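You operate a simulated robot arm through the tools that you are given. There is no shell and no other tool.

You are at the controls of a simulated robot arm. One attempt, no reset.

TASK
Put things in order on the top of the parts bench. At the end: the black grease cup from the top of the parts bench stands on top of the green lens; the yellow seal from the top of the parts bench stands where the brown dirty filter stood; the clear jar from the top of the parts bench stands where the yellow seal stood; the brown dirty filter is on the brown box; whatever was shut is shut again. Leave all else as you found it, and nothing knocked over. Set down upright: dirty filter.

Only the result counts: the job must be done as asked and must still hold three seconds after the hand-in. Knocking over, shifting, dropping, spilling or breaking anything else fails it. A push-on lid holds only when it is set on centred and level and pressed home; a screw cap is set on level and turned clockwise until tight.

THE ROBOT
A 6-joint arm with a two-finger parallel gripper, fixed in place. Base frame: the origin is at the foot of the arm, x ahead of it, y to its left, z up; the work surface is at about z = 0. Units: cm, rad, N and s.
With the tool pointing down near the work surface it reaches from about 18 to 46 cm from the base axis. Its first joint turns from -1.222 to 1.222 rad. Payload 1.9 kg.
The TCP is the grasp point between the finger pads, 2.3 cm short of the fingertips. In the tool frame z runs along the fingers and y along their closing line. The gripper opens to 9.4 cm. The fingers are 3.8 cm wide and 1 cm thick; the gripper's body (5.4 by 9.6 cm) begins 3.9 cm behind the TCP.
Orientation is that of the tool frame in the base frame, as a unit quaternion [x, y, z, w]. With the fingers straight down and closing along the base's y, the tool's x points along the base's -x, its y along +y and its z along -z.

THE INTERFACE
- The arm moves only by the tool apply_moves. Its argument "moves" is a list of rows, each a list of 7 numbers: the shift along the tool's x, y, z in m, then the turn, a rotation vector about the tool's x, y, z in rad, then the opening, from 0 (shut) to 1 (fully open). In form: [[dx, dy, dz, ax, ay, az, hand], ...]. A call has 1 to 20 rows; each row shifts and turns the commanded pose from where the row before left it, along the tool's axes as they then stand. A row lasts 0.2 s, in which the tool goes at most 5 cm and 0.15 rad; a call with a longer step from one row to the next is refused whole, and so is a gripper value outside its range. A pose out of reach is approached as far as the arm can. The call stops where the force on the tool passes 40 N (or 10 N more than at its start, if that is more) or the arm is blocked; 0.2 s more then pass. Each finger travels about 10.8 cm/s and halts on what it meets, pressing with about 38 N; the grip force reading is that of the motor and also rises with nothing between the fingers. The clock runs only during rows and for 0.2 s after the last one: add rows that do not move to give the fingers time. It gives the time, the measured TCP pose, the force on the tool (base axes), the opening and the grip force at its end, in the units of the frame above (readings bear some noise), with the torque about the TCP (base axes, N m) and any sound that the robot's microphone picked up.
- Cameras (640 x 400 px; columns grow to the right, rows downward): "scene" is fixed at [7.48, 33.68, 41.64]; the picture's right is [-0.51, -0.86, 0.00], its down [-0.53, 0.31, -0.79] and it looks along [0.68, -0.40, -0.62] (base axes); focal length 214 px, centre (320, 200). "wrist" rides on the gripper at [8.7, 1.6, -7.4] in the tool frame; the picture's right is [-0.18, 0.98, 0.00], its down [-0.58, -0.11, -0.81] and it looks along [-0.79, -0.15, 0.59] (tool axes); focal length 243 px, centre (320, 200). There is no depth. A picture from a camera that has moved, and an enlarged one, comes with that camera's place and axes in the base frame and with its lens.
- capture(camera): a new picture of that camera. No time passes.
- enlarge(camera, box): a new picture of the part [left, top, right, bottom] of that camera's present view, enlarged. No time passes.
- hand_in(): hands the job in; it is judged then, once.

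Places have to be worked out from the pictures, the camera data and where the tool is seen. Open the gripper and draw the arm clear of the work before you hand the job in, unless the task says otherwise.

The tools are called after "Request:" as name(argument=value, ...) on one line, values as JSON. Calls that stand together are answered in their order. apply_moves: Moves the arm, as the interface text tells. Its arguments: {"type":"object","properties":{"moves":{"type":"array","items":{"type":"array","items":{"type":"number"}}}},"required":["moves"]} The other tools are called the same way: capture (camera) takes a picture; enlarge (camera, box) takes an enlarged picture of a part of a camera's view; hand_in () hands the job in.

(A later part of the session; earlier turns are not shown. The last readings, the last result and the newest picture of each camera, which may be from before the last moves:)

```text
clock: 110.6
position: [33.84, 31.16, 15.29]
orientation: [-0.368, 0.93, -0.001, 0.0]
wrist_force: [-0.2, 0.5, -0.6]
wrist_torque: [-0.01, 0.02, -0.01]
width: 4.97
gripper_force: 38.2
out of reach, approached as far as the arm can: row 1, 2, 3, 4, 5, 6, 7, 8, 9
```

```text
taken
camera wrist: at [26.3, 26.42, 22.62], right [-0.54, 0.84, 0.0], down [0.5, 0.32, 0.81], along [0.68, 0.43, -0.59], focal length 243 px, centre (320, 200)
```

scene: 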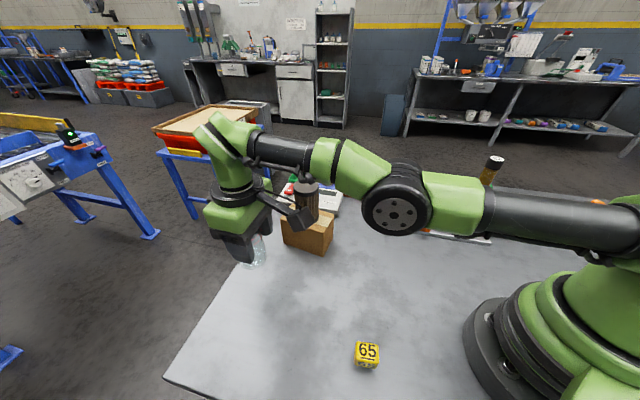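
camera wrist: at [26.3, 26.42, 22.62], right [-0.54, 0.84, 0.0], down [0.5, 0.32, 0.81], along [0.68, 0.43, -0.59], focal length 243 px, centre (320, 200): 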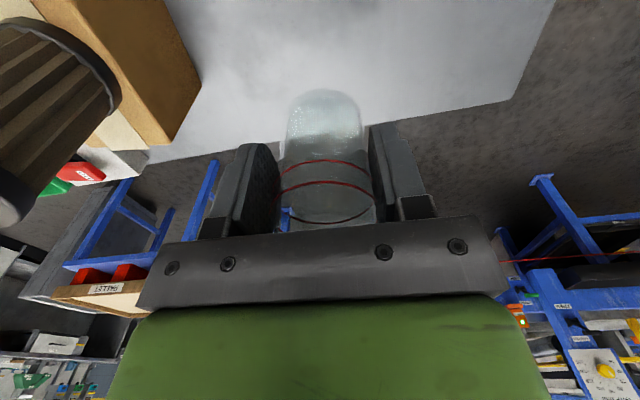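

The elbow has slipped to the wrong side of straight at full stretch. Rather than unstick it with the jar in hand, I set the jar back down at its old place first: lower straight down.

Request:
apply_moves(moves=[[0, 0, 0.003, 0, 0, 0, 0.1], [0, 0, 0.008, 0, 0, 0, 0.1], [0, 0, 0.012, 0, 0, 0, 0.1], [0, 0, 0.014, 0, 0, 0, 0.1], [0, 0, 0.014, 0, 0, 0, 0.1], [0, 0, 0.014, 0, 0, 0, 0.1], [0, 0, 0.012, 0, 0, 0, 0.1], [0, 0, 0.007, 0, 0, 0, 0.1], [0, 0, 0.003, 0, 0, 0, 0.1]])

Request:
capture(camera="wrist")

Request:
capture(camera="scene")

```text
clock: 112.6
position: [33.81, 31.01, 6.46]
orientation: [-0.367, 0.93, 0.0, -0.001]
wrist_force: [0.2, -0.3, -1.1]
wrist_torque: [0.02, 0.03, -0.01]
width: 4.96
gripper_force: 38.4
out of reach, approached as far as the arm can: row 2
```

```text
taken
camera wrist: at [26.37, 26.49, 13.97], right [-0.54, 0.84, 0.0], down [0.5, 0.32, 0.81], along [0.68, 0.43, -0.59], focal length 243 px, centre (320, 200)
```

wrist: 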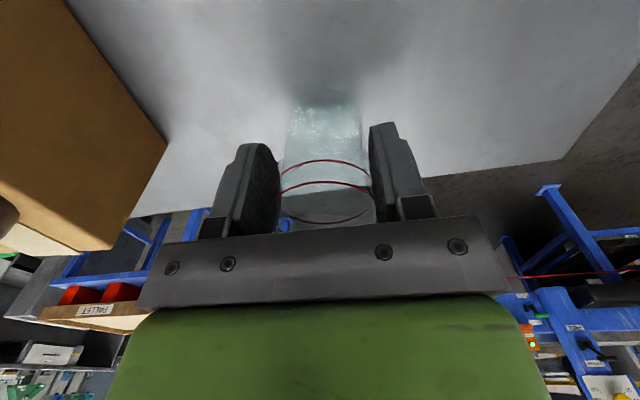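

```text
taken
```

scene: 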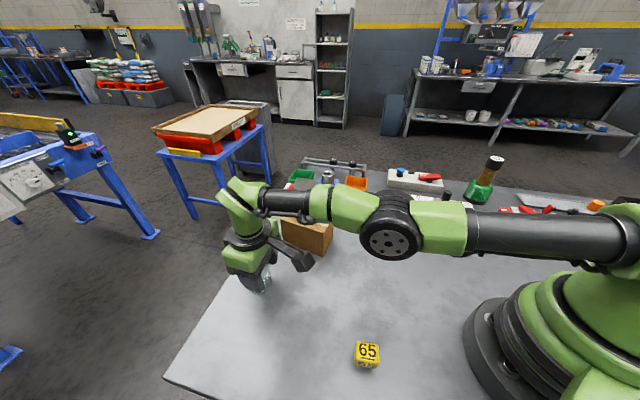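

Lowered to about 0.5 cm above the bench. I continue in small steps until contact.

Request:
apply_moves(moves=[[0, 0, 0.002, 0, 0, 0, 0.1], [0, 0, 0.002, 0, 0, 0, 0.1], [0, 0, 0.001, 0, 0, 0, 0.1], [0, 0, 0, 0, 0, 0, 0.1]])

Request:
enlarge(camera="wrist", box=[220, 60, 420, 230])

```text
clock: 113.6
position: [33.84, 31.1, 6.05]
orientation: [-0.368, 0.93, 0.0, 0.0]
wrist_force: [0.4, 0.1, -0.5]
wrist_torque: [-0.01, 0.0, -0.03]
width: 4.98
gripper_force: 38.6
```

```text
2.35 times, centred on (320, 145) of wrist
camera zoom: at [26.35, 26.46, 13.47], right [-0.54, 0.84, 0.0], down [0.5, 0.32, 0.81], along [0.68, 0.43, -0.59], focal length 571 px, centre (320, 329)
```

zoom: 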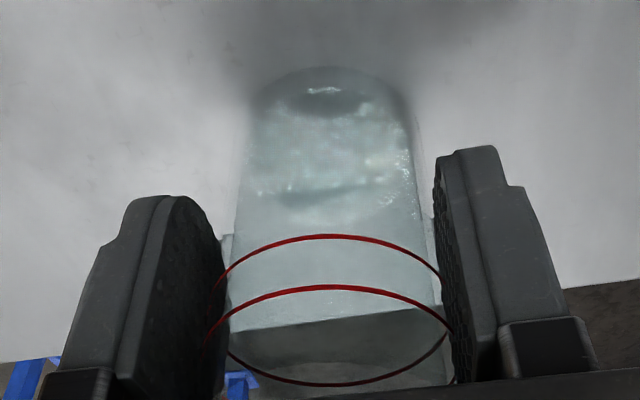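

Nearly there (6.07 vs 6.01 expected). Half-millimetre steps to contact.

Request:
apply_moves(moves=[[0, 0, 0.0006, 0, 0, 0, 0.1], [0, 0, 0, 0, 0, 0, 0.1]])

```text
clock: 114.2
position: [33.89, 31.08, 6.14]
orientation: [-0.368, 0.93, 0.0, 0.0]
wrist_force: [0.7, -0.3, 0.9]
wrist_torque: [-0.02, 0.01, 0.04]
width: 4.96
gripper_force: 37.9
```

Request:
apply_moves(moves=[[0, 0, 0.0006, 0, 0, 0, 0.1], [0, 0, 0, 0, 0, 0, 0.1]])

```text
clock: 114.8
position: [33.93, 31.04, 6.02]
orientation: [-0.366, 0.93, 0.0, 0.0]
wrist_force: [-3.0, -1.7, 9.3]
wrist_torque: [-0.02, 0.1, 0.01]
width: 4.94
gripper_force: 37.6
```

Contact at 9 N. I ease off slightly and open gradually.

Request:
apply_moves(moves=[[0, 0, -0.0004, 0, 0, 0, 0.1], [0, 0, 0, 0, 0, 0, 0.535], [0, 0, 0, 0, 0, 0, 0.55], [0, 0, 0, 0, 0, 0, 0.6], [0, 0, 0, 0, 0, 0, 0.7], [0, 0, 0, 0, 0, 0, 0.85], [0, 0, 0, 0, 0, 0, 1], [0, 0, 0, 0, 0, 0, 1]])

Request:
enlarge(camera="wrist", box=[200, 60, 440, 230])

```text
clock: 116.6
position: [33.87, 30.98, 6.06]
orientation: [-0.367, 0.93, 0.0, 0.0]
wrist_force: [0.4, 0.3, -0.2]
wrist_torque: [-0.01, -0.03, 0.01]
width: 9.4
gripper_force: 0.0
```

```text
2.35 times, centred on (320, 145) of wrist
camera zoom: at [26.37, 26.45, 13.41], right [-0.54, 0.84, 0.0], down [0.5, 0.32, 0.81], along [0.68, 0.43, -0.59], focal length 571 px, centre (320, 329)
```

zoom: 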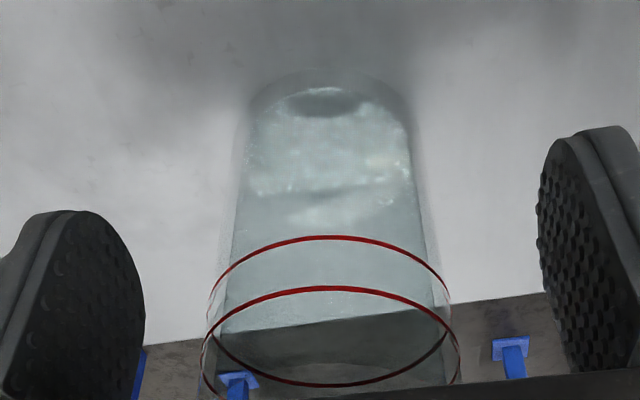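

The jar stands free. I rise straight up to clear it.

Request:
apply_moves(moves=[[0, 0, -0.01, 0, 0, 0, 1], [0, 0, -0.02, 0, 0, 0, 1], [0, 0, -0.025, 0, 0, 0, 1], [0, 0, -0.025, 0, 0, 0, 1], [0, 0, -0.01, 0, 0, 0, 1]])

Request:
capture(camera="scene")

Request:
capture(camera="wrist")

```text
clock: 117.8
position: [33.77, 31.07, 15.01]
orientation: [-0.367, 0.93, -0.001, 0.001]
wrist_force: [-0.5, 0.8, -0.4]
wrist_torque: [-0.01, 0.0, 0.05]
width: 9.41
gripper_force: 0.1
```

```text
taken
```

scene: 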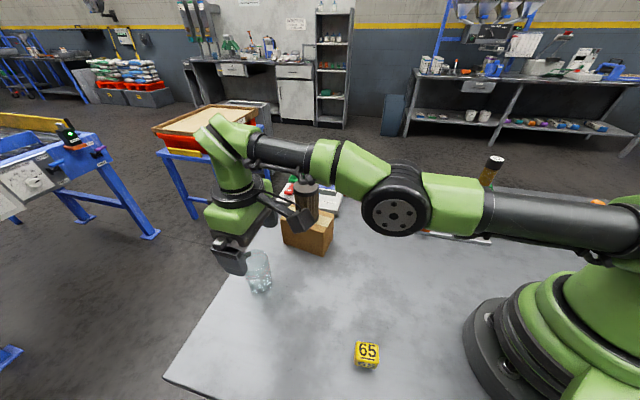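

```text
taken
camera wrist: at [26.33, 26.42, 22.38], right [-0.54, 0.84, 0.0], down [0.5, 0.32, 0.81], along [0.68, 0.43, -0.59], focal length 243 px, centre (320, 200)
```

wrist: 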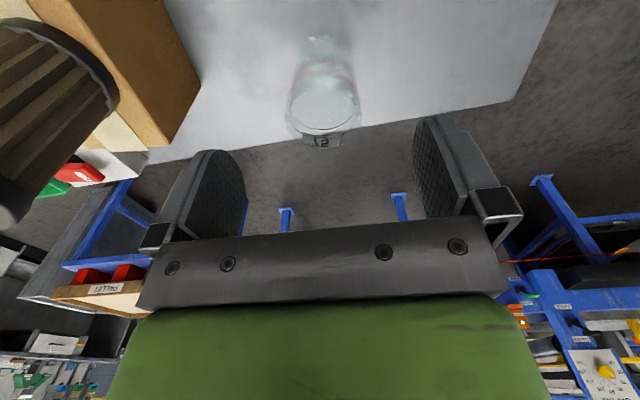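

The jar is back standing in place. With the gripper empty I try the reverse of the approach (up and inward) to unstick the arm.

Request:
apply_moves(moves=[[0.005, 0, -0.01, 0, 0, 0, 1], [0.01, 0, -0.02, 0, 0, 0, 1], [0.016, 0, -0.024, 0, 0, 0, 1], [0.016, 0, -0.024, 0, 0, 0, 1]])

Request:
capture(camera="scene")

```text
clock: 118.8
position: [32.78, 29.93, 23.44]
orientation: [-0.367, 0.93, 0.001, 0.0]
wrist_force: [0.0, 0.6, 0.3]
wrist_torque: [-0.03, -0.03, -0.01]
width: 9.41
gripper_force: 0.0
out of reach, approached as far as the arm can: row 1, 2, 3, 4
```

```text
taken
```

scene: 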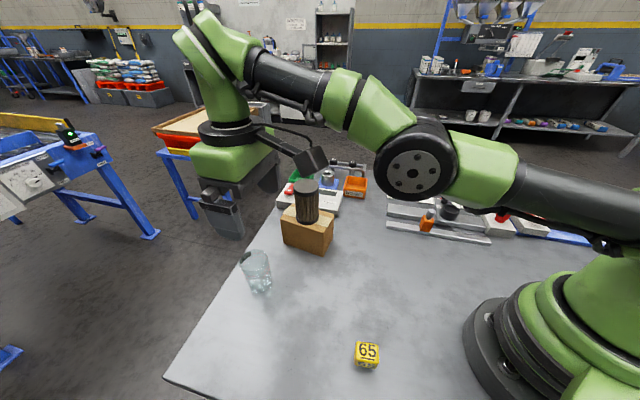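

The arm is riding the elbow's wrong-side limit. I push slightly outward to full stretch (beyond the boundary) and then pull inward, to get the elbow back to its normal side.

Request:
apply_moves(moves=[[-0.006, 0, 0, 0, 0, 0, 1], [-0.006, 0, 0, 0, 0, 0, 1], [-0.006, 0, 0, 0, 0, 0, 1], [-0.006, 0, 0, 0, 0, 0, 1], [-0.006, 0, 0, 0, 0, 0, 1]])

Request:
capture(camera="scene")

```text
clock: 120.0
position: [32.78, 30.3, 23.27]
orientation: [-0.367, 0.93, 0.0, 0.0]
wrist_force: [-0.2, -0.5, 0.5]
wrist_torque: [0.0, -0.03, -0.03]
width: 9.39
gripper_force: 0.0
out of reach, approached as far as the arm can: row 1, 2, 3, 4, 5
```

```text
taken
```

scene: 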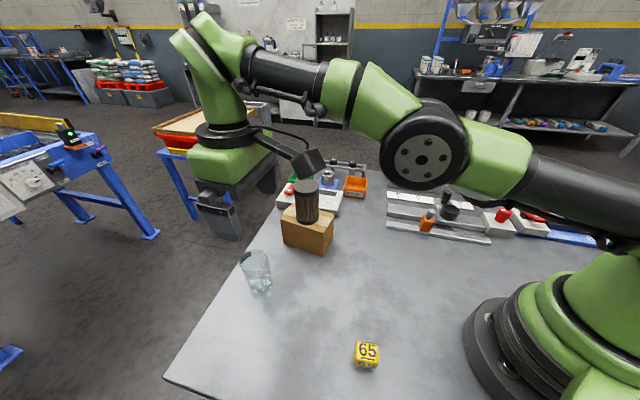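

Now at full stretch. I pull inward gently and see which way the elbow goes.

Request:
apply_moves(moves=[[0.006, 0, 0, 0, 0, 0, 1], [0.008, 0, 0, 0, 0, 0, 1], [0.01, 0, 0, 0, 0, 0, 1], [0.01, 0, 0, 0, 0, 0, 1]])

Request:
capture(camera="scene")

```text
clock: 121.0
position: [32.46, 29.92, 23.82]
orientation: [-0.367, 0.93, -0.001, 0.0]
wrist_force: [0.8, -0.4, 0.8]
wrist_torque: [0.01, -0.04, 0.04]
width: 9.4
gripper_force: 0.1
out of reach, approached as far as the arm can: row 1, 2, 3, 4
```

```text
taken
```

scene: 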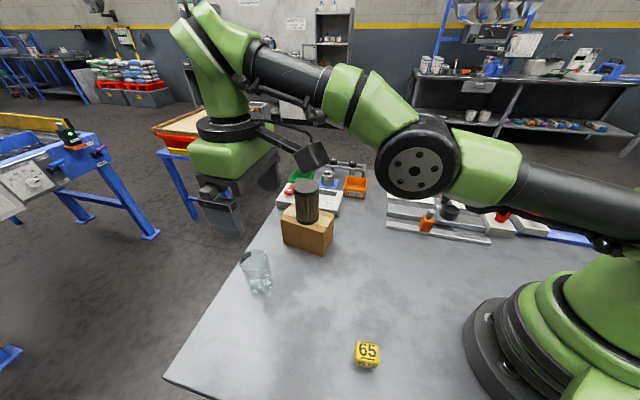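

Still on the wrong side. I try a larger outward push followed by an inward pull.

Request:
apply_moves(moves=[[-0.045, 0, 0, 0, 0, 0, 1], [0, 0, 0, 0, 0, 0, 1], [0.02, 0, 0, 0, 0, 0, 1], [0.02, 0, 0, 0, 0, 0, 1], [0.02, 0, 0, 0, 0, 0, 1]])

Request:
capture(camera="scene")

```text
clock: 122.2
position: [32.22, 30.36, 24.08]
orientation: [-0.367, 0.93, 0.0, 0.0]
wrist_force: [-0.2, 0.5, 0.5]
wrist_torque: [0.0, -0.01, 0.0]
width: 9.4
gripper_force: 0.1
out of reach, approached as far as the arm can: row 1, 3, 4, 5
```

```text
taken
```

scene: 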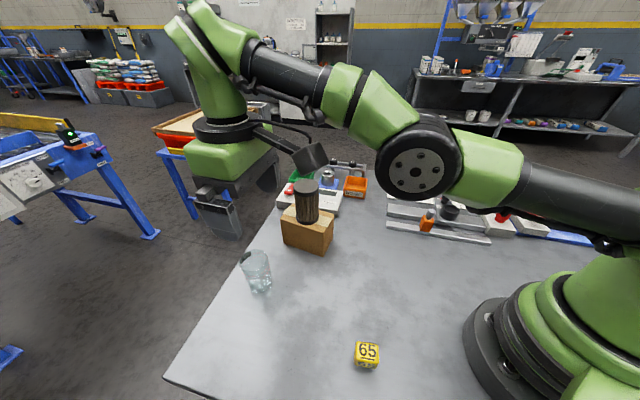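

The elbow stays below the line (stuck at its hyper-extension limit). I try using wrist tilt to force it back: tilt the tool inward while raising, so that the forearm must come down relative to the upper arm.

Request:
apply_moves(moves=[[0, 0, 0, 0, 0.1, 0, 1], [0, 0, 0, 0, 0.1, 0, 1], [0, 0, 0, 0, 0.1, 0, 1], [0, 0, 0, 0, 0.1, 0, 1], [0, 0, 0, 0, 0.1, 0, 1]])

Request:
capture(camera="scene")

```text
clock: 123.4
position: [26.97, 30.06, 21.93]
orientation: [-0.362, 0.921, -0.051, -0.136]
wrist_force: [-1.3, 1.0, 0.4]
wrist_torque: [0.01, -0.02, -0.01]
width: 9.41
gripper_force: 0.0
out of reach, approached as far as the arm can: row 1, 2, 3, 4, 5
```

```text
taken
```

scene: 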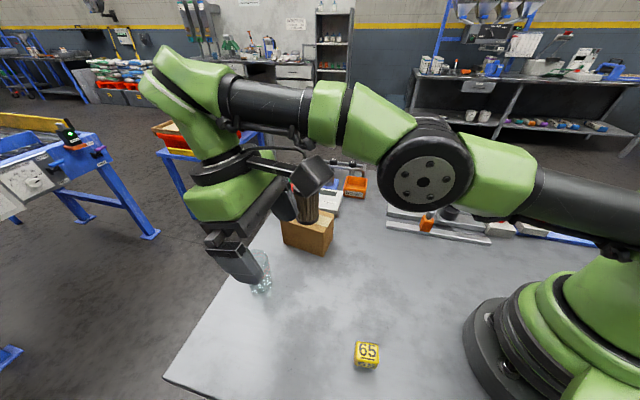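

The wrist seems near its bend limit now. I try raising from here.

Request:
apply_moves(moves=[[0.007, 0, -0.024, 0, 0, 0, 1], [0.007, 0, -0.024, 0, 0, 0, 1], [0.007, 0, -0.024, 0, 0, 0, 1], [0.007, 0, -0.024, 0, 0, 0, 1]])

Request:
capture(camera="scene")

```text
clock: 124.4
position: [25.69, 30.65, 24.28]
orientation: [-0.361, 0.921, -0.049, -0.134]
wrist_force: [-0.1, 0.4, 0.3]
wrist_torque: [-0.03, 0.02, -0.01]
width: 9.41
gripper_force: 0.0
out of reach, approached as far as the arm can: row 1, 2, 3, 4
```

```text
taken
```

scene: 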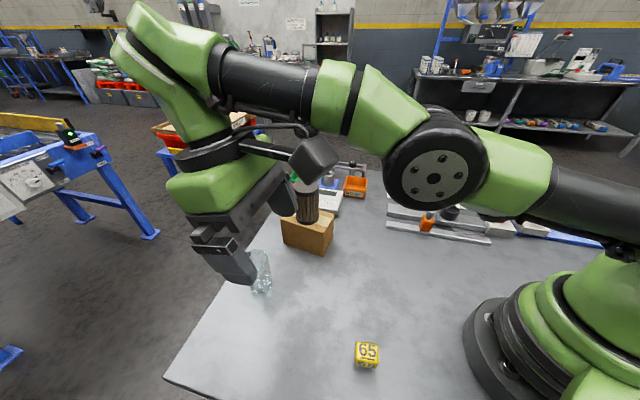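

The solver is stuck locally, so I use a better trick: rotate the tool inward about the wrist centre (shifting the TCP along tool x as I tilt), so only the normal elbow configuration can satisfy the wrist's limit.

Request:
apply_moves(moves=[[0.0157, 0, 0, 0, 0.1, 0, 1], [0.0157, 0, 0, 0, 0.1, 0, 1], [0.0157, 0, 0, 0, 0.1, 0, 1], [0.0157, 0, 0, 0, 0.1, 0, 1]])

Request:
capture(camera="scene")

```text
clock: 125.4
position: [20.13, 25.28, 25.85]
orientation: [-0.344, 0.875, -0.123, -0.317]
wrist_force: [-1.1, 3.2, -5.0]
wrist_torque: [-0.51, -0.21, -0.12]
width: 9.38
gripper_force: 0.1
out of reach, approached as far as the arm can: row 2, 3, 4
```

```text
taken
```

scene: 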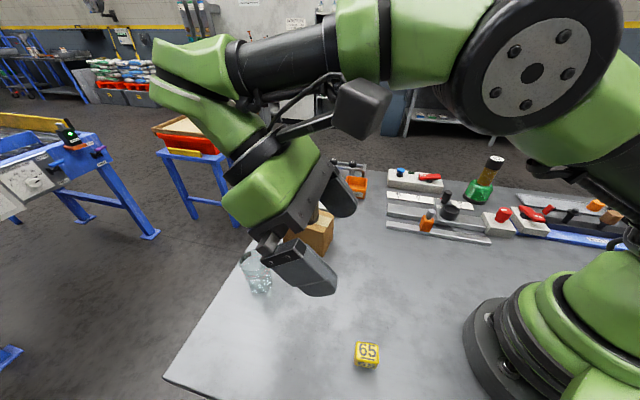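

The elbow is back on its normal side. I level the tool and check the scene.

Request:
apply_moves(moves=[[0, 0, 0, 0, -0.1, 0, 1], [0, 0, 0, 0, -0.1, 0, 1], [0, 0, 0, 0, -0.1, 0, 1], [0, 0, 0, 0, -0.1, 0, 1], [0, 0, 0, 0, -0.1, 0, 1], [0, 0, 0, 0, -0.1, 0, 1], [0, 0, 0, 0, -0.095, 0, 1]])

Request:
capture(camera="scene")

Request:
capture(camera="wrist")

```text
clock: 127.0
position: [20.32, 25.23, 25.73]
orientation: [-0.365, 0.931, 0.003, 0.0]
wrist_force: [0.0, -0.4, 0.5]
wrist_torque: [0.01, 0.05, -0.01]
width: 9.4
gripper_force: 0.0
```

```text
taken
```

scene: 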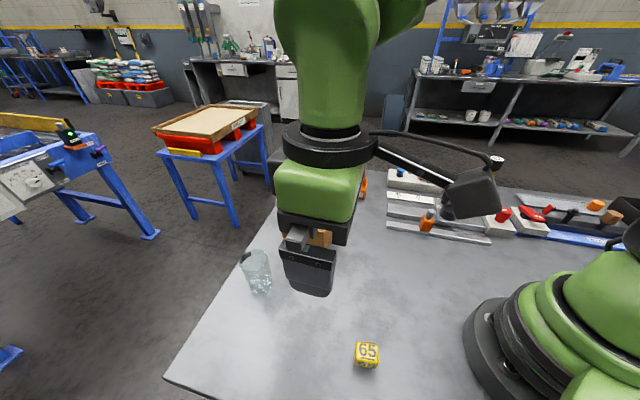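

```text
taken
camera wrist: at [12.72, 20.66, 33.17], right [-0.53, 0.85, 0.0], down [0.5, 0.31, 0.81], along [0.68, 0.43, -0.59], focal length 243 px, centre (320, 200)
```

wrist: 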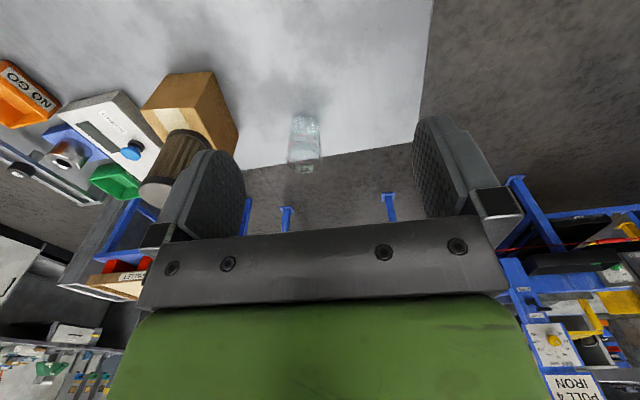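

All objects are fine (filter on box, jar and seal standing). I approach the jar again, this time with the tool tilted ~10° outward to avoid the stretched elbow.

Request:
apply_moves(moves=[[-0.028, -0.012, 0.015, 0, 0, 0, 1], [-0.028, -0.012, 0.02, 0, 0, 0, 1], [-0.028, -0.012, 0.02, 0, 0, 0, 1], [-0.026, -0.0115, 0.02, 0, 0, 0, 1], [0, 0, 0, 0, -0.0875, 0, 1], [0, 0, 0, 0, -0.0875, 0, 1]])

Request:
capture(camera="wrist")

Request:
capture(camera="scene")

```text
clock: 128.4
position: [31.61, 29.27, 18.28]
orientation: [-0.364, 0.927, 0.034, 0.082]
wrist_force: [-0.6, 0.0, 0.0]
wrist_torque: [-0.02, -0.01, 0.0]
width: 9.4
gripper_force: 0.0
```

```text
taken
camera wrist: at [23.19, 23.88, 24.04], right [-0.54, 0.84, 0.04], down [0.39, 0.21, 0.9], along [0.75, 0.49, -0.44], focal length 243 px, centre (320, 200)
```

wrist: 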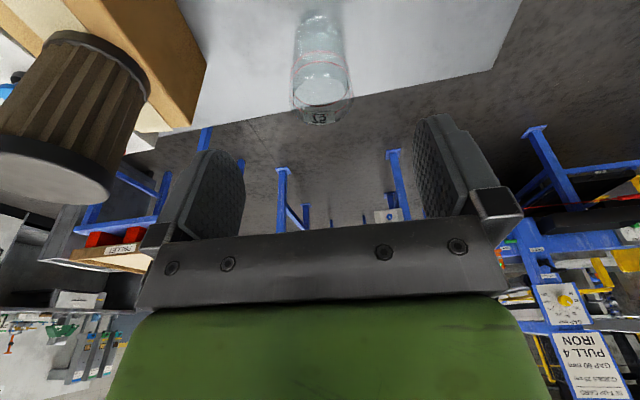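

```text
taken
```

scene: 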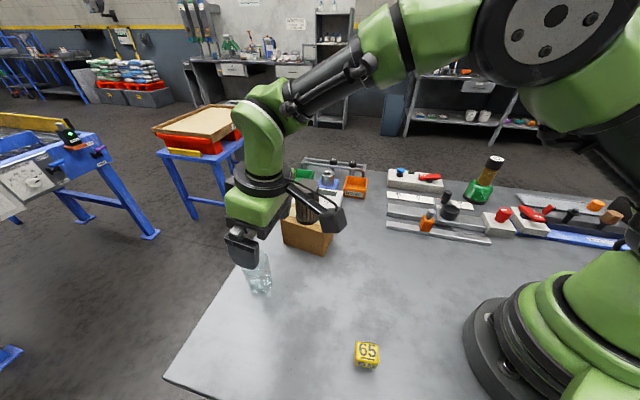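

Good posture with the elbow bent. I enlarge the jar to place it precisely.

Request:
enlarge(camera="wrist", box=[250, 0, 400, 140])

Request:
enlarge(camera="scene", box=[200, 200, 320, 310])

```text
2.86 times, centred on (325, 70) of wrist
camera zoom: at [23.19, 23.88, 24.04], right [-0.54, 0.84, 0.04], down [0.39, 0.21, 0.9], along [0.75, 0.49, -0.44], focal length 693 px, centre (306, 571)
```

zoom: 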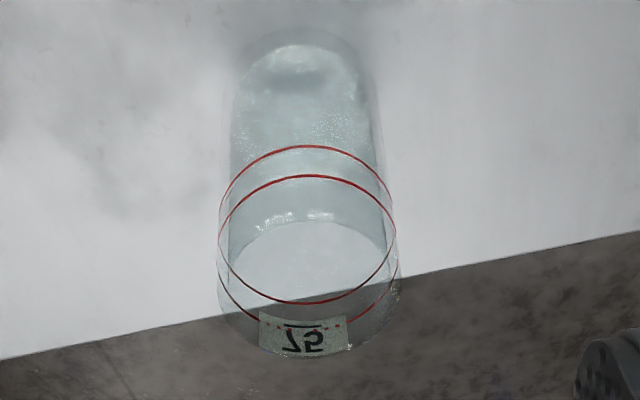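

```text
3.64 times, centred on (260, 255) of scene
camera zoom: at [7.49, 33.68, 41.64], right [-0.51, -0.86, 0.0], down [-0.53, 0.31, -0.79], along [0.68, -0.4, -0.62], focal length 780 px, centre (538, 0)
```

zoom: 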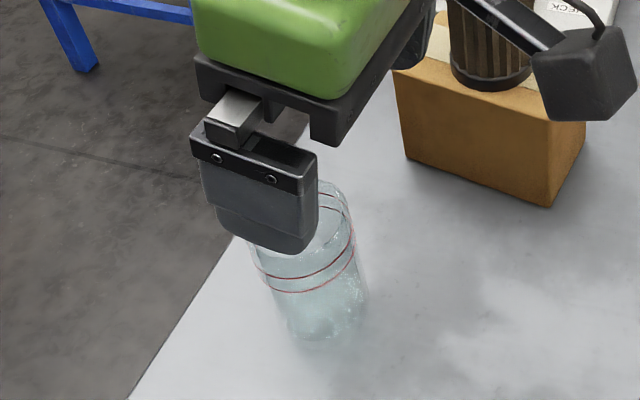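

Jar axis measured at (34.25, 31.6). I move above it at z ≈ 13.5 with the tilt kept.

Request:
apply_moves(moves=[[-0.0119, -0.0016, 0.0265, 0, 0, 0, 1], [-0.0119, -0.0016, 0.0265, 0, 0, 0, 1]])

Request:
capture(camera="wrist")

```text
clock: 129.0
position: [34.09, 31.27, 13.51]
orientation: [-0.364, 0.927, 0.034, 0.082]
wrist_force: [0.3, 0.0, 1.3]
wrist_torque: [0.02, 0.02, -0.01]
width: 9.38
gripper_force: 0.1
```

```text
taken
camera wrist: at [25.75, 25.88, 19.23], right [-0.54, 0.84, 0.04], down [0.39, 0.21, 0.9], along [0.75, 0.49, -0.44], focal length 243 px, centre (320, 200)
```

wrist: 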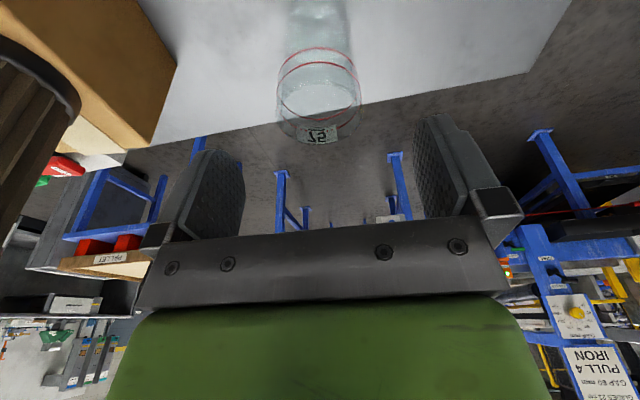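

Aligned. I descend straight down to TCP z ≈ 6.3 around the jar.

Request:
apply_moves(moves=[[0.0027, 0, 0.0148, 0, 0, 0, 1], [0.0035, 0, 0.0197, 0, 0, 0, 1], [0.0035, 0, 0.0197, 0, 0, 0, 1], [0.0021, 0, 0.0118, 0, 0, 0, 1], [0.0009, 0, 0.0049, 0, 0, 0, 1]])

Request:
capture(camera="wrist")

Request:
capture(camera="scene")

```text
clock: 130.2
position: [34.15, 31.31, 6.34]
orientation: [-0.364, 0.927, 0.034, 0.082]
wrist_force: [0.2, -0.2, -0.7]
wrist_torque: [-0.03, 0.01, -0.01]
width: 9.4
gripper_force: 0.0
```

```text
taken
camera wrist: at [25.72, 25.94, 12.03], right [-0.54, 0.84, 0.04], down [0.39, 0.21, 0.9], along [0.75, 0.49, -0.44], focal length 243 px, centre (320, 200)
```

wrist: 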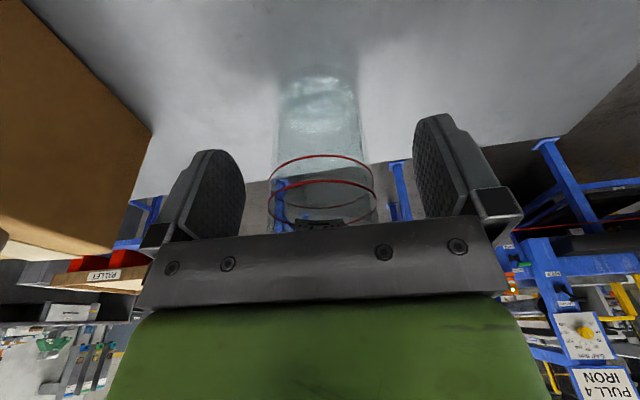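

```text
taken
```

scene: 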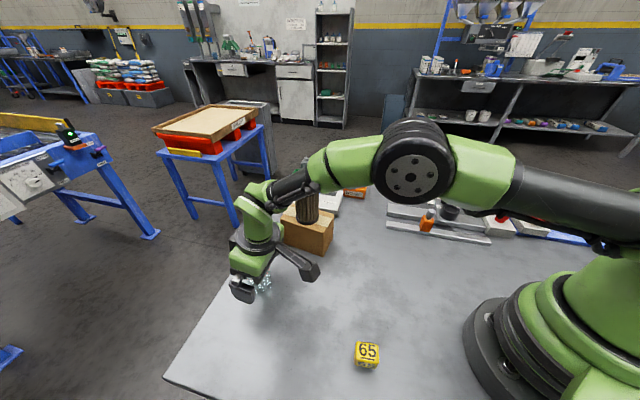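

Reached with the elbow well bent. I close on the jar gradually.

Request:
apply_moves(moves=[[0, 0, 0, 0, 0, 0, 0.8], [0, 0, 0, 0, 0, 0, 0.68], [0, 0, 0, 0, 0, 0, 0.6], [0, 0, 0, 0, 0, 0, 0.55], [0, 0, 0, 0, 0, 0, 0.5], [0, 0, 0, 0, 0, 0, 0.4], [0, 0, 0, 0, 0, 0, 0.2], [0, 0, 0, 0, 0, 0, 0.1]])

Request:
capture(camera="wrist")

```text
clock: 132.0
position: [34.08, 31.26, 6.39]
orientation: [-0.364, 0.927, 0.034, 0.082]
wrist_force: [0.5, 0.1, 2.3]
wrist_torque: [-0.04, -0.05, 0.04]
width: 4.95
gripper_force: 37.5
```

```text
taken
camera wrist: at [25.73, 25.94, 12.05], right [-0.54, 0.84, 0.04], down [0.39, 0.21, 0.9], along [0.75, 0.49, -0.44], focal length 243 px, centre (320, 200)
```

wrist: 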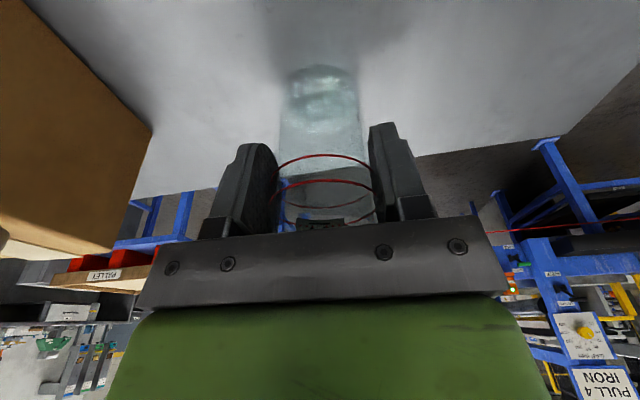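

Gripped at 4.95 cm. I lift slowly straight up, checking reach flags.

Request:
apply_moves(moves=[[-0.0005, 0, -0.003, 0, 0, 0, 0.05], [-0.0011, 0, -0.0059, 0, 0, 0, 0.05], [-0.0018, 0, -0.0098, 0, 0, 0, 0.05], [-0.0025, 0, -0.0138, 0, 0, 0, 0.05], [-0.0025, 0, -0.0138, 0, 0, 0, 0.05], [-0.0025, 0, -0.0138, 0, 0, 0, 0.05], [-0.0018, 0, -0.0098, 0, 0, 0, 0.05], [-0.0009, 0, -0.0049, 0, 0, 0, 0.05]])

Request:
capture(camera="wrist")

Request:
capture(camera="scene")

```text
clock: 133.8
position: [34.19, 31.39, 13.81]
orientation: [-0.364, 0.927, 0.034, 0.081]
wrist_force: [-0.3, 0.3, -1.4]
wrist_torque: [0.0, -0.01, -0.02]
width: 4.92
gripper_force: 38.5
```

```text
taken
camera wrist: at [25.8, 25.86, 19.66], right [-0.54, 0.84, 0.04], down [0.39, 0.21, 0.9], along [0.75, 0.49, -0.44], focal length 243 px, centre (320, 200)
```

wrist: 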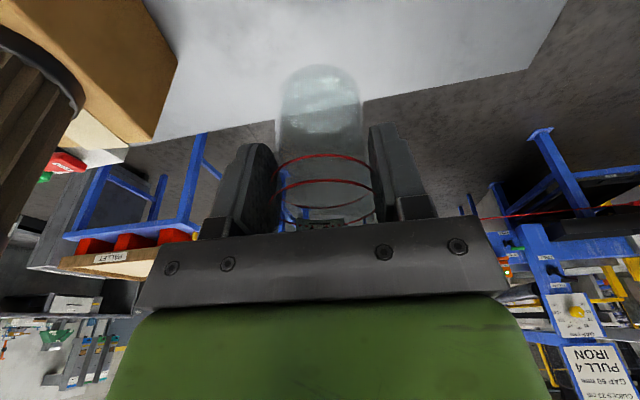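

```text
taken
```

scene: 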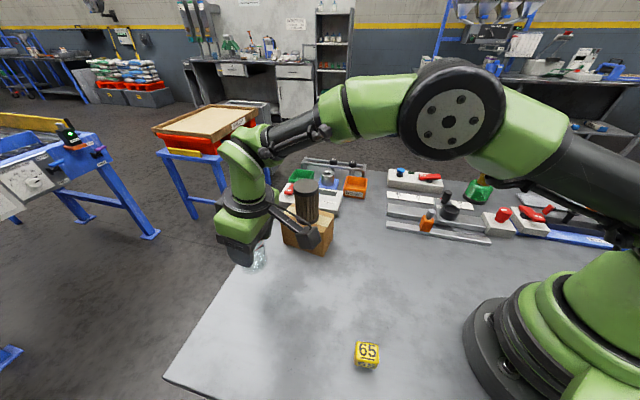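

The jar is held and lifted with no reach flags. I carry it slowly inward at constant height.

Request:
apply_moves(moves=[[0.0039, -0.0004, -0.0007, 0, 0, 0, 0.05], [0.0094, -0.0011, -0.0017, 0, 0, 0, 0.05], [0.0157, -0.0018, -0.0028, 0, 0, 0, 0.05], [0.0157, -0.0018, -0.0028, 0, 0, 0, 0.05], [0.0157, -0.0018, -0.0028, 0, 0, 0, 0.05], [0.0157, -0.0018, -0.0028, 0, 0, 0, 0.05], [0.0157, -0.0018, -0.0028, 0, 0, 0, 0.05], [0.0157, -0.0018, -0.0028, 0, 0, 0, 0.05], [0.0094, -0.0011, -0.0017, 0, 0, 0, 0.05], [0.0045, -0.0005, -0.0008, 0, 0, 0, 0.05]])

Request:
capture(camera="wrist")

Request:
capture(camera="scene")

```text
clock: 136.0
position: [26.11, 21.81, 13.93]
orientation: [-0.364, 0.927, 0.034, 0.081]
wrist_force: [0.3, -0.8, 0.4]
wrist_torque: [-0.03, 0.01, 0.0]
width: 4.91
gripper_force: 38.2
```

```text
taken
camera wrist: at [17.72, 16.45, 19.7], right [-0.54, 0.84, 0.04], down [0.39, 0.21, 0.9], along [0.75, 0.49, -0.44], focal length 243 px, centre (320, 200)
```

wrist: 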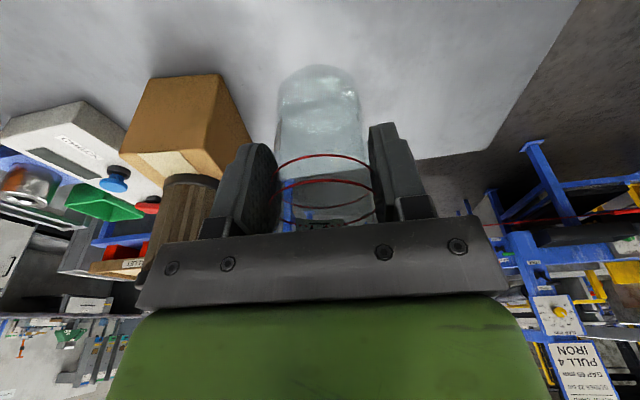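

```text
taken
```

scene: 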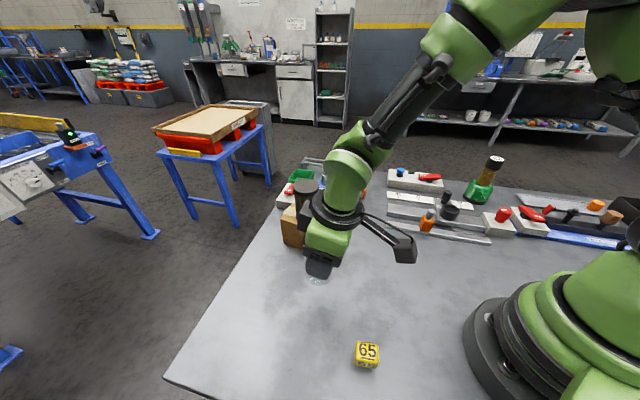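

The jar is steady. I now turn slowly by 60° about the vertical so that the tilt becomes tangential, which keeps the wrist in range at the destination.

Request:
apply_moves(moves=[[0, 0, 0, -0.0071, 0, -0.0393, 0.05], [0, 0, 0, -0.0142, 0, -0.0787, 0.05], [0, 0, 0, -0.0142, 0, -0.0787, 0.05], [0, 0, 0, -0.0142, 0, -0.0787, 0.05], [0, 0, 0, -0.0142, 0, -0.0787, 0.05], [0, 0, 0, -0.0142, 0, -0.0787, 0.05], [0, 0, 0, -0.0142, 0, -0.0787, 0.05], [0, 0, 0, -0.0142, 0, -0.0787, 0.05], [0, 0, 0, -0.0142, 0, -0.0787, 0.05], [0, 0, 0, -0.0142, 0, -0.0787, 0.05], [0, 0, 0, -0.0142, 0, -0.0787, 0.05], [0, 0, 0, -0.0142, 0, -0.0787, 0.05], [0, 0, 0, -0.0142, 0, -0.0787, 0.05], [0, 0, 0, -0.0071, 0, -0.0393, 0.05]])

Request:
capture(camera="wrist")

Request:
capture(camera="scene")

```text
clock: 139.0
position: [25.97, 21.92, 13.93]
orientation: [0.776, -0.624, -0.072, -0.055]
wrist_force: [-0.7, 0.4, -0.8]
wrist_torque: [0.0, 0.02, 0.0]
width: 4.89
gripper_force: 38.1
```

```text
taken
camera wrist: at [26.52, 12.02, 19.64], right [-1.0, -0.04, 0.04], down [0.02, 0.44, 0.9], along [-0.05, 0.9, -0.44], focal length 243 px, centre (320, 200)
```

wrist: 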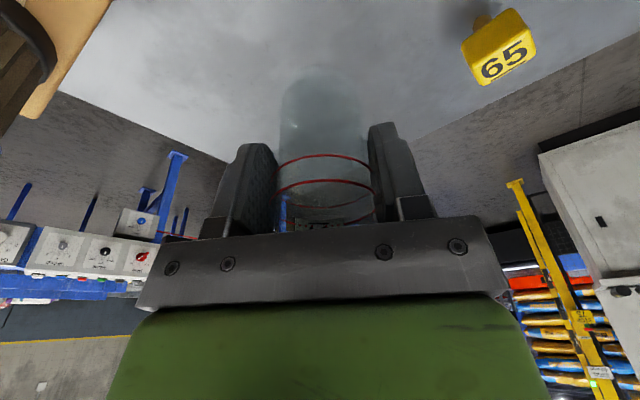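

```text
taken
```

scene: 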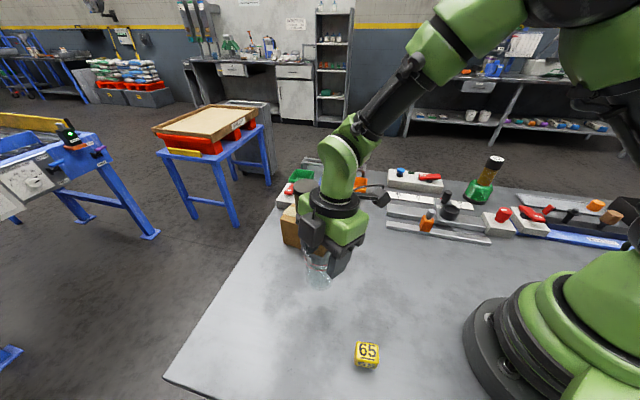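

Turn complete with the jar still vertical. I carry it slowly to above the seal's old spot.

Request:
apply_moves(moves=[[0.0036, 0.0015, -0.0007, 0, 0, 0, 0.05], [0.0087, 0.0036, -0.0016, 0, 0, 0, 0.05], [0.0146, 0.006, -0.0026, 0, 0, 0, 0.05], [0.0146, 0.006, -0.0026, 0, 0, 0, 0.05], [0.0146, 0.006, -0.0026, 0, 0, 0, 0.05], [0.0146, 0.006, -0.0026, 0, 0, 0, 0.05], [0.0146, 0.006, -0.0026, 0, 0, 0, 0.05], [0.0146, 0.006, -0.0026, 0, 0, 0, 0.05], [0.0146, 0.006, -0.0026, 0, 0, 0, 0.05], [0.0146, 0.006, -0.0026, 0, 0, 0, 0.05], [0.0087, 0.0036, -0.0016, 0, 0, 0, 0.05], [0.008, 0.0033, -0.0015, 0, 0, 0, 0.05]])

Request:
capture(camera="wrist")

Request:
capture(camera="scene")

```text
clock: 141.6
position: [23.44, 6.03, 13.85]
orientation: [0.777, -0.624, -0.07, -0.055]
wrist_force: [0.4, 0.3, -0.7]
wrist_torque: [-0.02, 0.06, 0.02]
width: 4.9
gripper_force: 37.6
```

```text
taken
camera wrist: at [23.92, -3.72, 19.6], right [-1.0, -0.04, 0.04], down [0.02, 0.44, 0.9], along [-0.05, 0.9, -0.44], focal length 243 px, centre (320, 200)
```

wrist: 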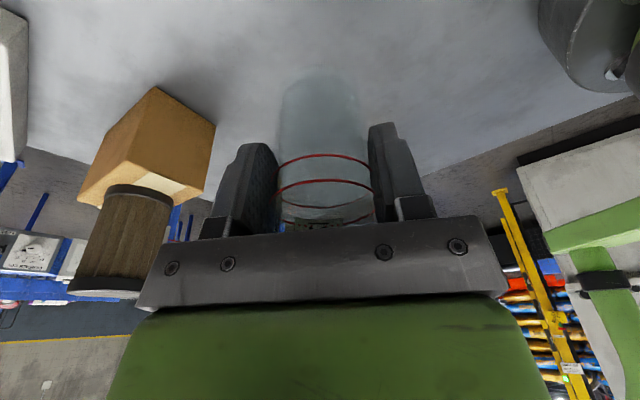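

```text
taken
```

scene: 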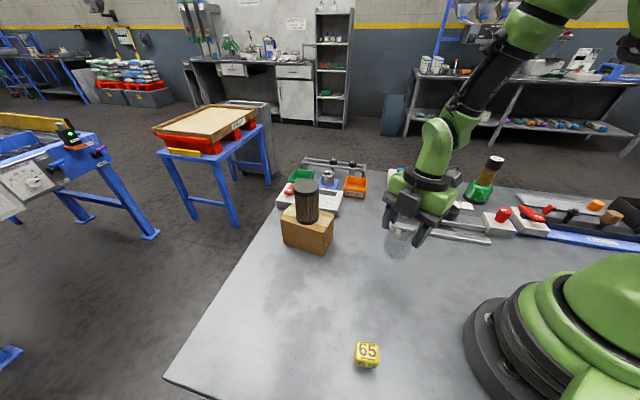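

At the destination height. I zoom to check that the jar hangs vertically and above the right spot.

Request:
enlarge(camera="scene", box=[350, 180, 450, 280])

Request:
enlarge(camera="wrist", box=[230, 50, 410, 230])

```text
4.00 times, centred on (400, 230) of scene
camera zoom: at [7.48, 33.68, 41.64], right [-0.51, -0.86, 0.0], down [-0.53, 0.31, -0.79], along [0.68, -0.4, -0.62], focal length 858 px, centre (0, 80)
```

zoom: 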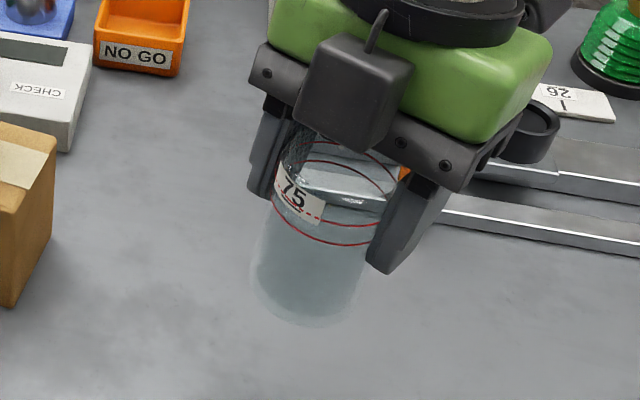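

```text
2.22 times, centred on (320, 140) of wrist
camera zoom: at [23.92, -3.72, 19.6], right [-1.0, -0.04, 0.04], down [0.02, 0.44, 0.9], along [-0.05, 0.9, -0.44], focal length 539 px, centre (320, 333)
```

zoom: 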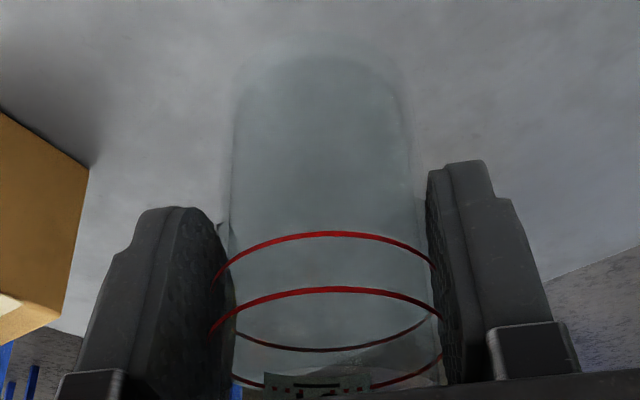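

Alignment is good. I lower slowly to just above contact height.

Request:
apply_moves(moves=[[0.0009, 0.0009, 0.0049, 0, 0, 0, 0.05], [0.0018, 0, 0.0098, 0, 0, 0, 0.05], [0.0025, 0, 0.0138, 0, 0, 0, 0.05], [0.0025, 0, 0.0138, 0, 0, 0, 0.05], [0.0025, 0, 0.0138, 0, 0, 0, 0.05], [0.0018, 0, 0.0098, 0, 0, 0, 0.05], [0.0009, 0, 0.0049, 0, 0, 0, 0.05], [0, 0, 0, 0, 0, 0, 0.05]])

Request:
capture(camera="wrist")

Request:
enlarge(camera="scene", box=[350, 200, 450, 300])

```text
clock: 143.4
position: [23.23, 6.09, 6.57]
orientation: [0.776, -0.624, -0.071, -0.056]
wrist_force: [-0.2, -1.0, -0.6]
wrist_torque: [0.01, 0.02, -0.03]
width: 4.93
gripper_force: 38.7
```

```text
taken
camera wrist: at [23.82, -3.75, 12.38], right [-1.0, -0.04, 0.04], down [0.02, 0.44, 0.9], along [-0.05, 0.9, -0.44], focal length 243 px, centre (320, 200)
```

wrist: 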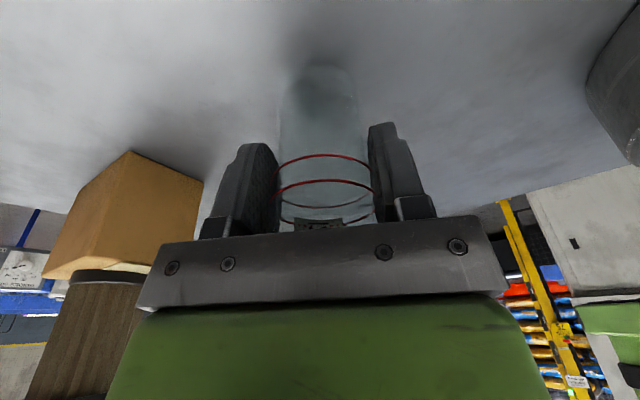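

```text
4.00 times, centred on (400, 250) of scene
camera zoom: at [7.48, 33.68, 41.64], right [-0.51, -0.86, 0.0], down [-0.53, 0.31, -0.79], along [0.68, -0.4, -0.62], focal length 858 px, centre (0, 0)
```

zoom: 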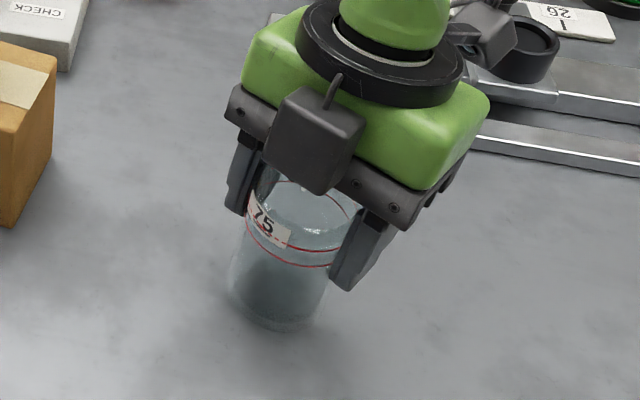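

0.37 cm to go. I step down gently toward contact.

Request:
apply_moves(moves=[[0.0003, 0, 0.0015, 0, 0, 0, 0.05], [0.0002, 0, 0.001, 0, 0, 0, 0.05], [0, 0, 0, 0, 0, 0, 0.05]])

```text
clock: 144.2
position: [23.46, 6.22, 6.34]
orientation: [0.776, -0.624, -0.07, -0.055]
wrist_force: [0.5, -0.1, 0.0]
wrist_torque: [0.0, 0.01, -0.03]
width: 4.87
gripper_force: 38.1
```

Request:
apply_moves(moves=[[0.0001, 0, 0.0006, 0, 0, 0, 0.05], [0, 0, 0, 0, 0, 0, 0.05]])

```text
clock: 144.8
position: [23.3, 6.06, 6.29]
orientation: [0.777, -0.623, -0.07, -0.055]
wrist_force: [-1.5, -0.2, -0.1]
wrist_torque: [-0.01, 0.01, -0.01]
width: 4.88
gripper_force: 37.7
```

No contact yet; another half-millimetre step.

Request:
apply_moves(moves=[[0.0001, 0, 0.0006, 0, 0, 0, 0.05], [0, 0, 0, 0, 0, 0, 0.05]])

Request:
enlarge(camera="wrist", box=[230, 50, 410, 230])

```text
clock: 145.4
position: [23.31, 6.26, 6.34]
orientation: [0.776, -0.624, -0.07, -0.057]
wrist_force: [-0.3, 0.2, -1.1]
wrist_torque: [0.05, 0.01, 0.01]
width: 4.87
gripper_force: 38.1
```

```text
2.22 times, centred on (320, 140) of wrist
camera zoom: at [23.81, -3.74, 12.05], right [-1.0, -0.04, 0.04], down [0.02, 0.44, 0.9], along [-0.05, 0.9, -0.44], focal length 539 px, centre (320, 333)
```

zoom: 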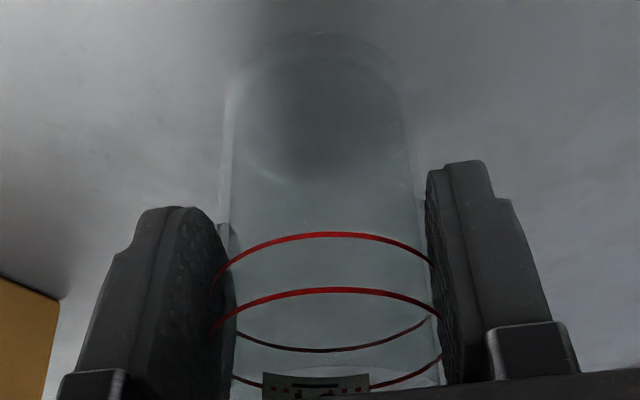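

Still just above the bench (z ≈ 6.33). I continue with small steps.

Request:
apply_moves(moves=[[0.0001, 0, 0.0006, 0, 0, 0, 0.05], [0, 0, 0, 0, 0, 0, 0.05]])

```text
clock: 146.0
position: [23.2, 6.0, 6.29]
orientation: [0.777, -0.623, -0.071, -0.055]
wrist_force: [-0.1, -1.8, 16.0]
wrist_torque: [-0.02, -0.09, 0.14]
width: 4.88
gripper_force: 37.8
```

Contact, centred under the jar. I ease off and open the fingers gradually.

Request:
apply_moves(moves=[[-0.0001, 0, -0.0006, 0, 0, 0, 0.05], [0, 0, 0, 0, 0, 0, 0.05], [0, 0, 0, 0, 0, 0, 0.525], [0, 0, 0, 0, 0, 0, 0.54], [0, 0, 0, 0, 0, 0, 0.57], [0, 0, 0, 0, 0, 0, 0.62], [0, 0, 0, 0, 0, 0, 0.7], [0, 0, 0, 0, 0, 0, 0.85], [0, 0, 0, 0, 0, 0, 1]])

Request:
capture(camera="wrist")

Request:
enlarge(camera="scene", box=[350, 200, 450, 300])

```text
clock: 148.0
position: [23.26, 6.24, 6.26]
orientation: [0.776, -0.624, -0.071, -0.055]
wrist_force: [-0.7, 0.3, 0.9]
wrist_torque: [0.04, -0.01, 0.02]
width: 9.43
gripper_force: 0.0
```

```text
taken
camera wrist: at [23.81, -3.73, 12.06], right [-1.0, -0.04, 0.04], down [0.02, 0.44, 0.9], along [-0.05, 0.9, -0.44], focal length 243 px, centre (320, 200)
```

wrist: 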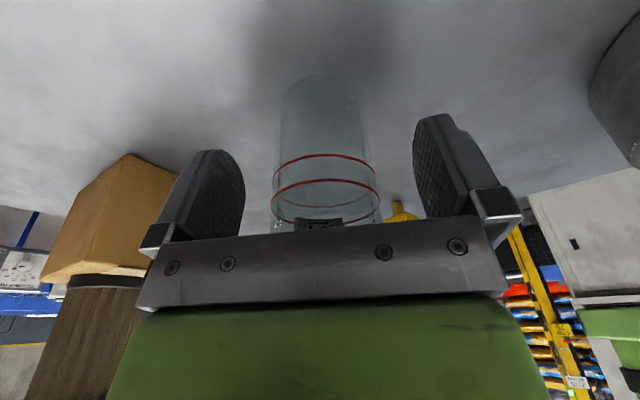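

```text
4.00 times, centred on (400, 250) of scene
camera zoom: at [7.48, 33.68, 41.64], right [-0.51, -0.86, 0.0], down [-0.53, 0.31, -0.79], along [0.68, -0.4, -0.62], focal length 858 px, centre (0, 0)
```

zoom: 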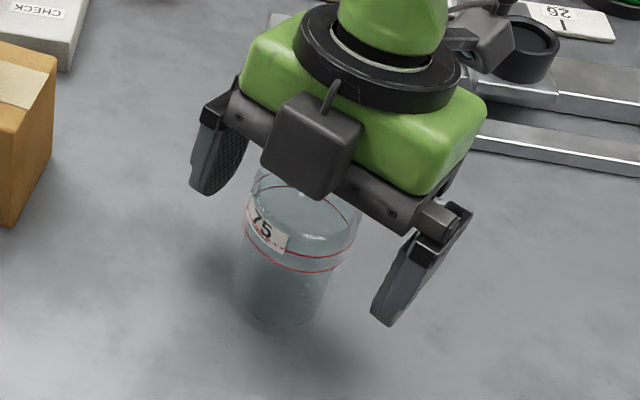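

The jar stands upright at the seal's old spot. I rise straight up away from it.

Request:
apply_moves(moves=[[-0.0009, 0, -0.0049, 0, 0, 0, 1], [-0.0027, 0, -0.0147, 0, 0, 0, 1], [-0.0045, 0, -0.0246, 0, 0, 0, 1], [-0.0054, 0, -0.0295, 0, 0, 0, 1], [-0.0063, 0, -0.0344, 0, 0, 0, 1], [-0.0063, 0, -0.0344, 0, 0, 0, 1]])

Request:
capture(camera="scene")

Request:
enlarge(camera="scene", box=[340, 210, 450, 300])

```text
clock: 149.4
position: [23.32, 6.09, 20.72]
orientation: [0.776, -0.624, -0.07, -0.055]
wrist_force: [0.3, -0.2, 0.1]
wrist_torque: [-0.01, 0.02, -0.01]
width: 9.41
gripper_force: 0.0
```

```text
taken
```

scene: 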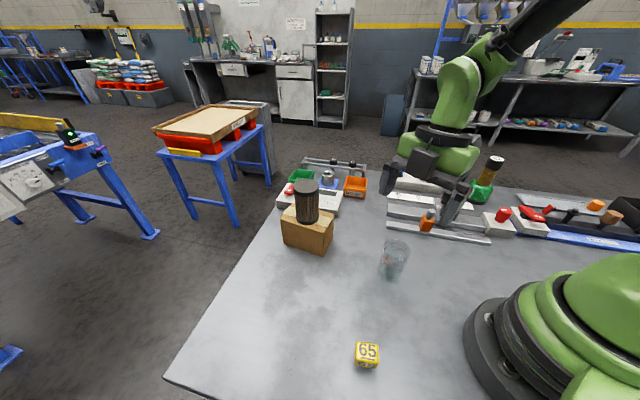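

```text
4.44 times, centred on (395, 255) of scene
camera zoom: at [7.48, 33.68, 41.64], right [-0.51, -0.86, 0.0], down [-0.53, 0.31, -0.79], along [0.68, -0.4, -0.62], focal length 953 px, centre (-13, -44)
```

zoom: 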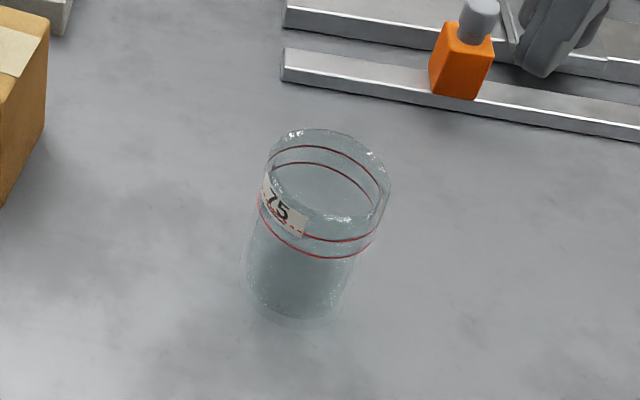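

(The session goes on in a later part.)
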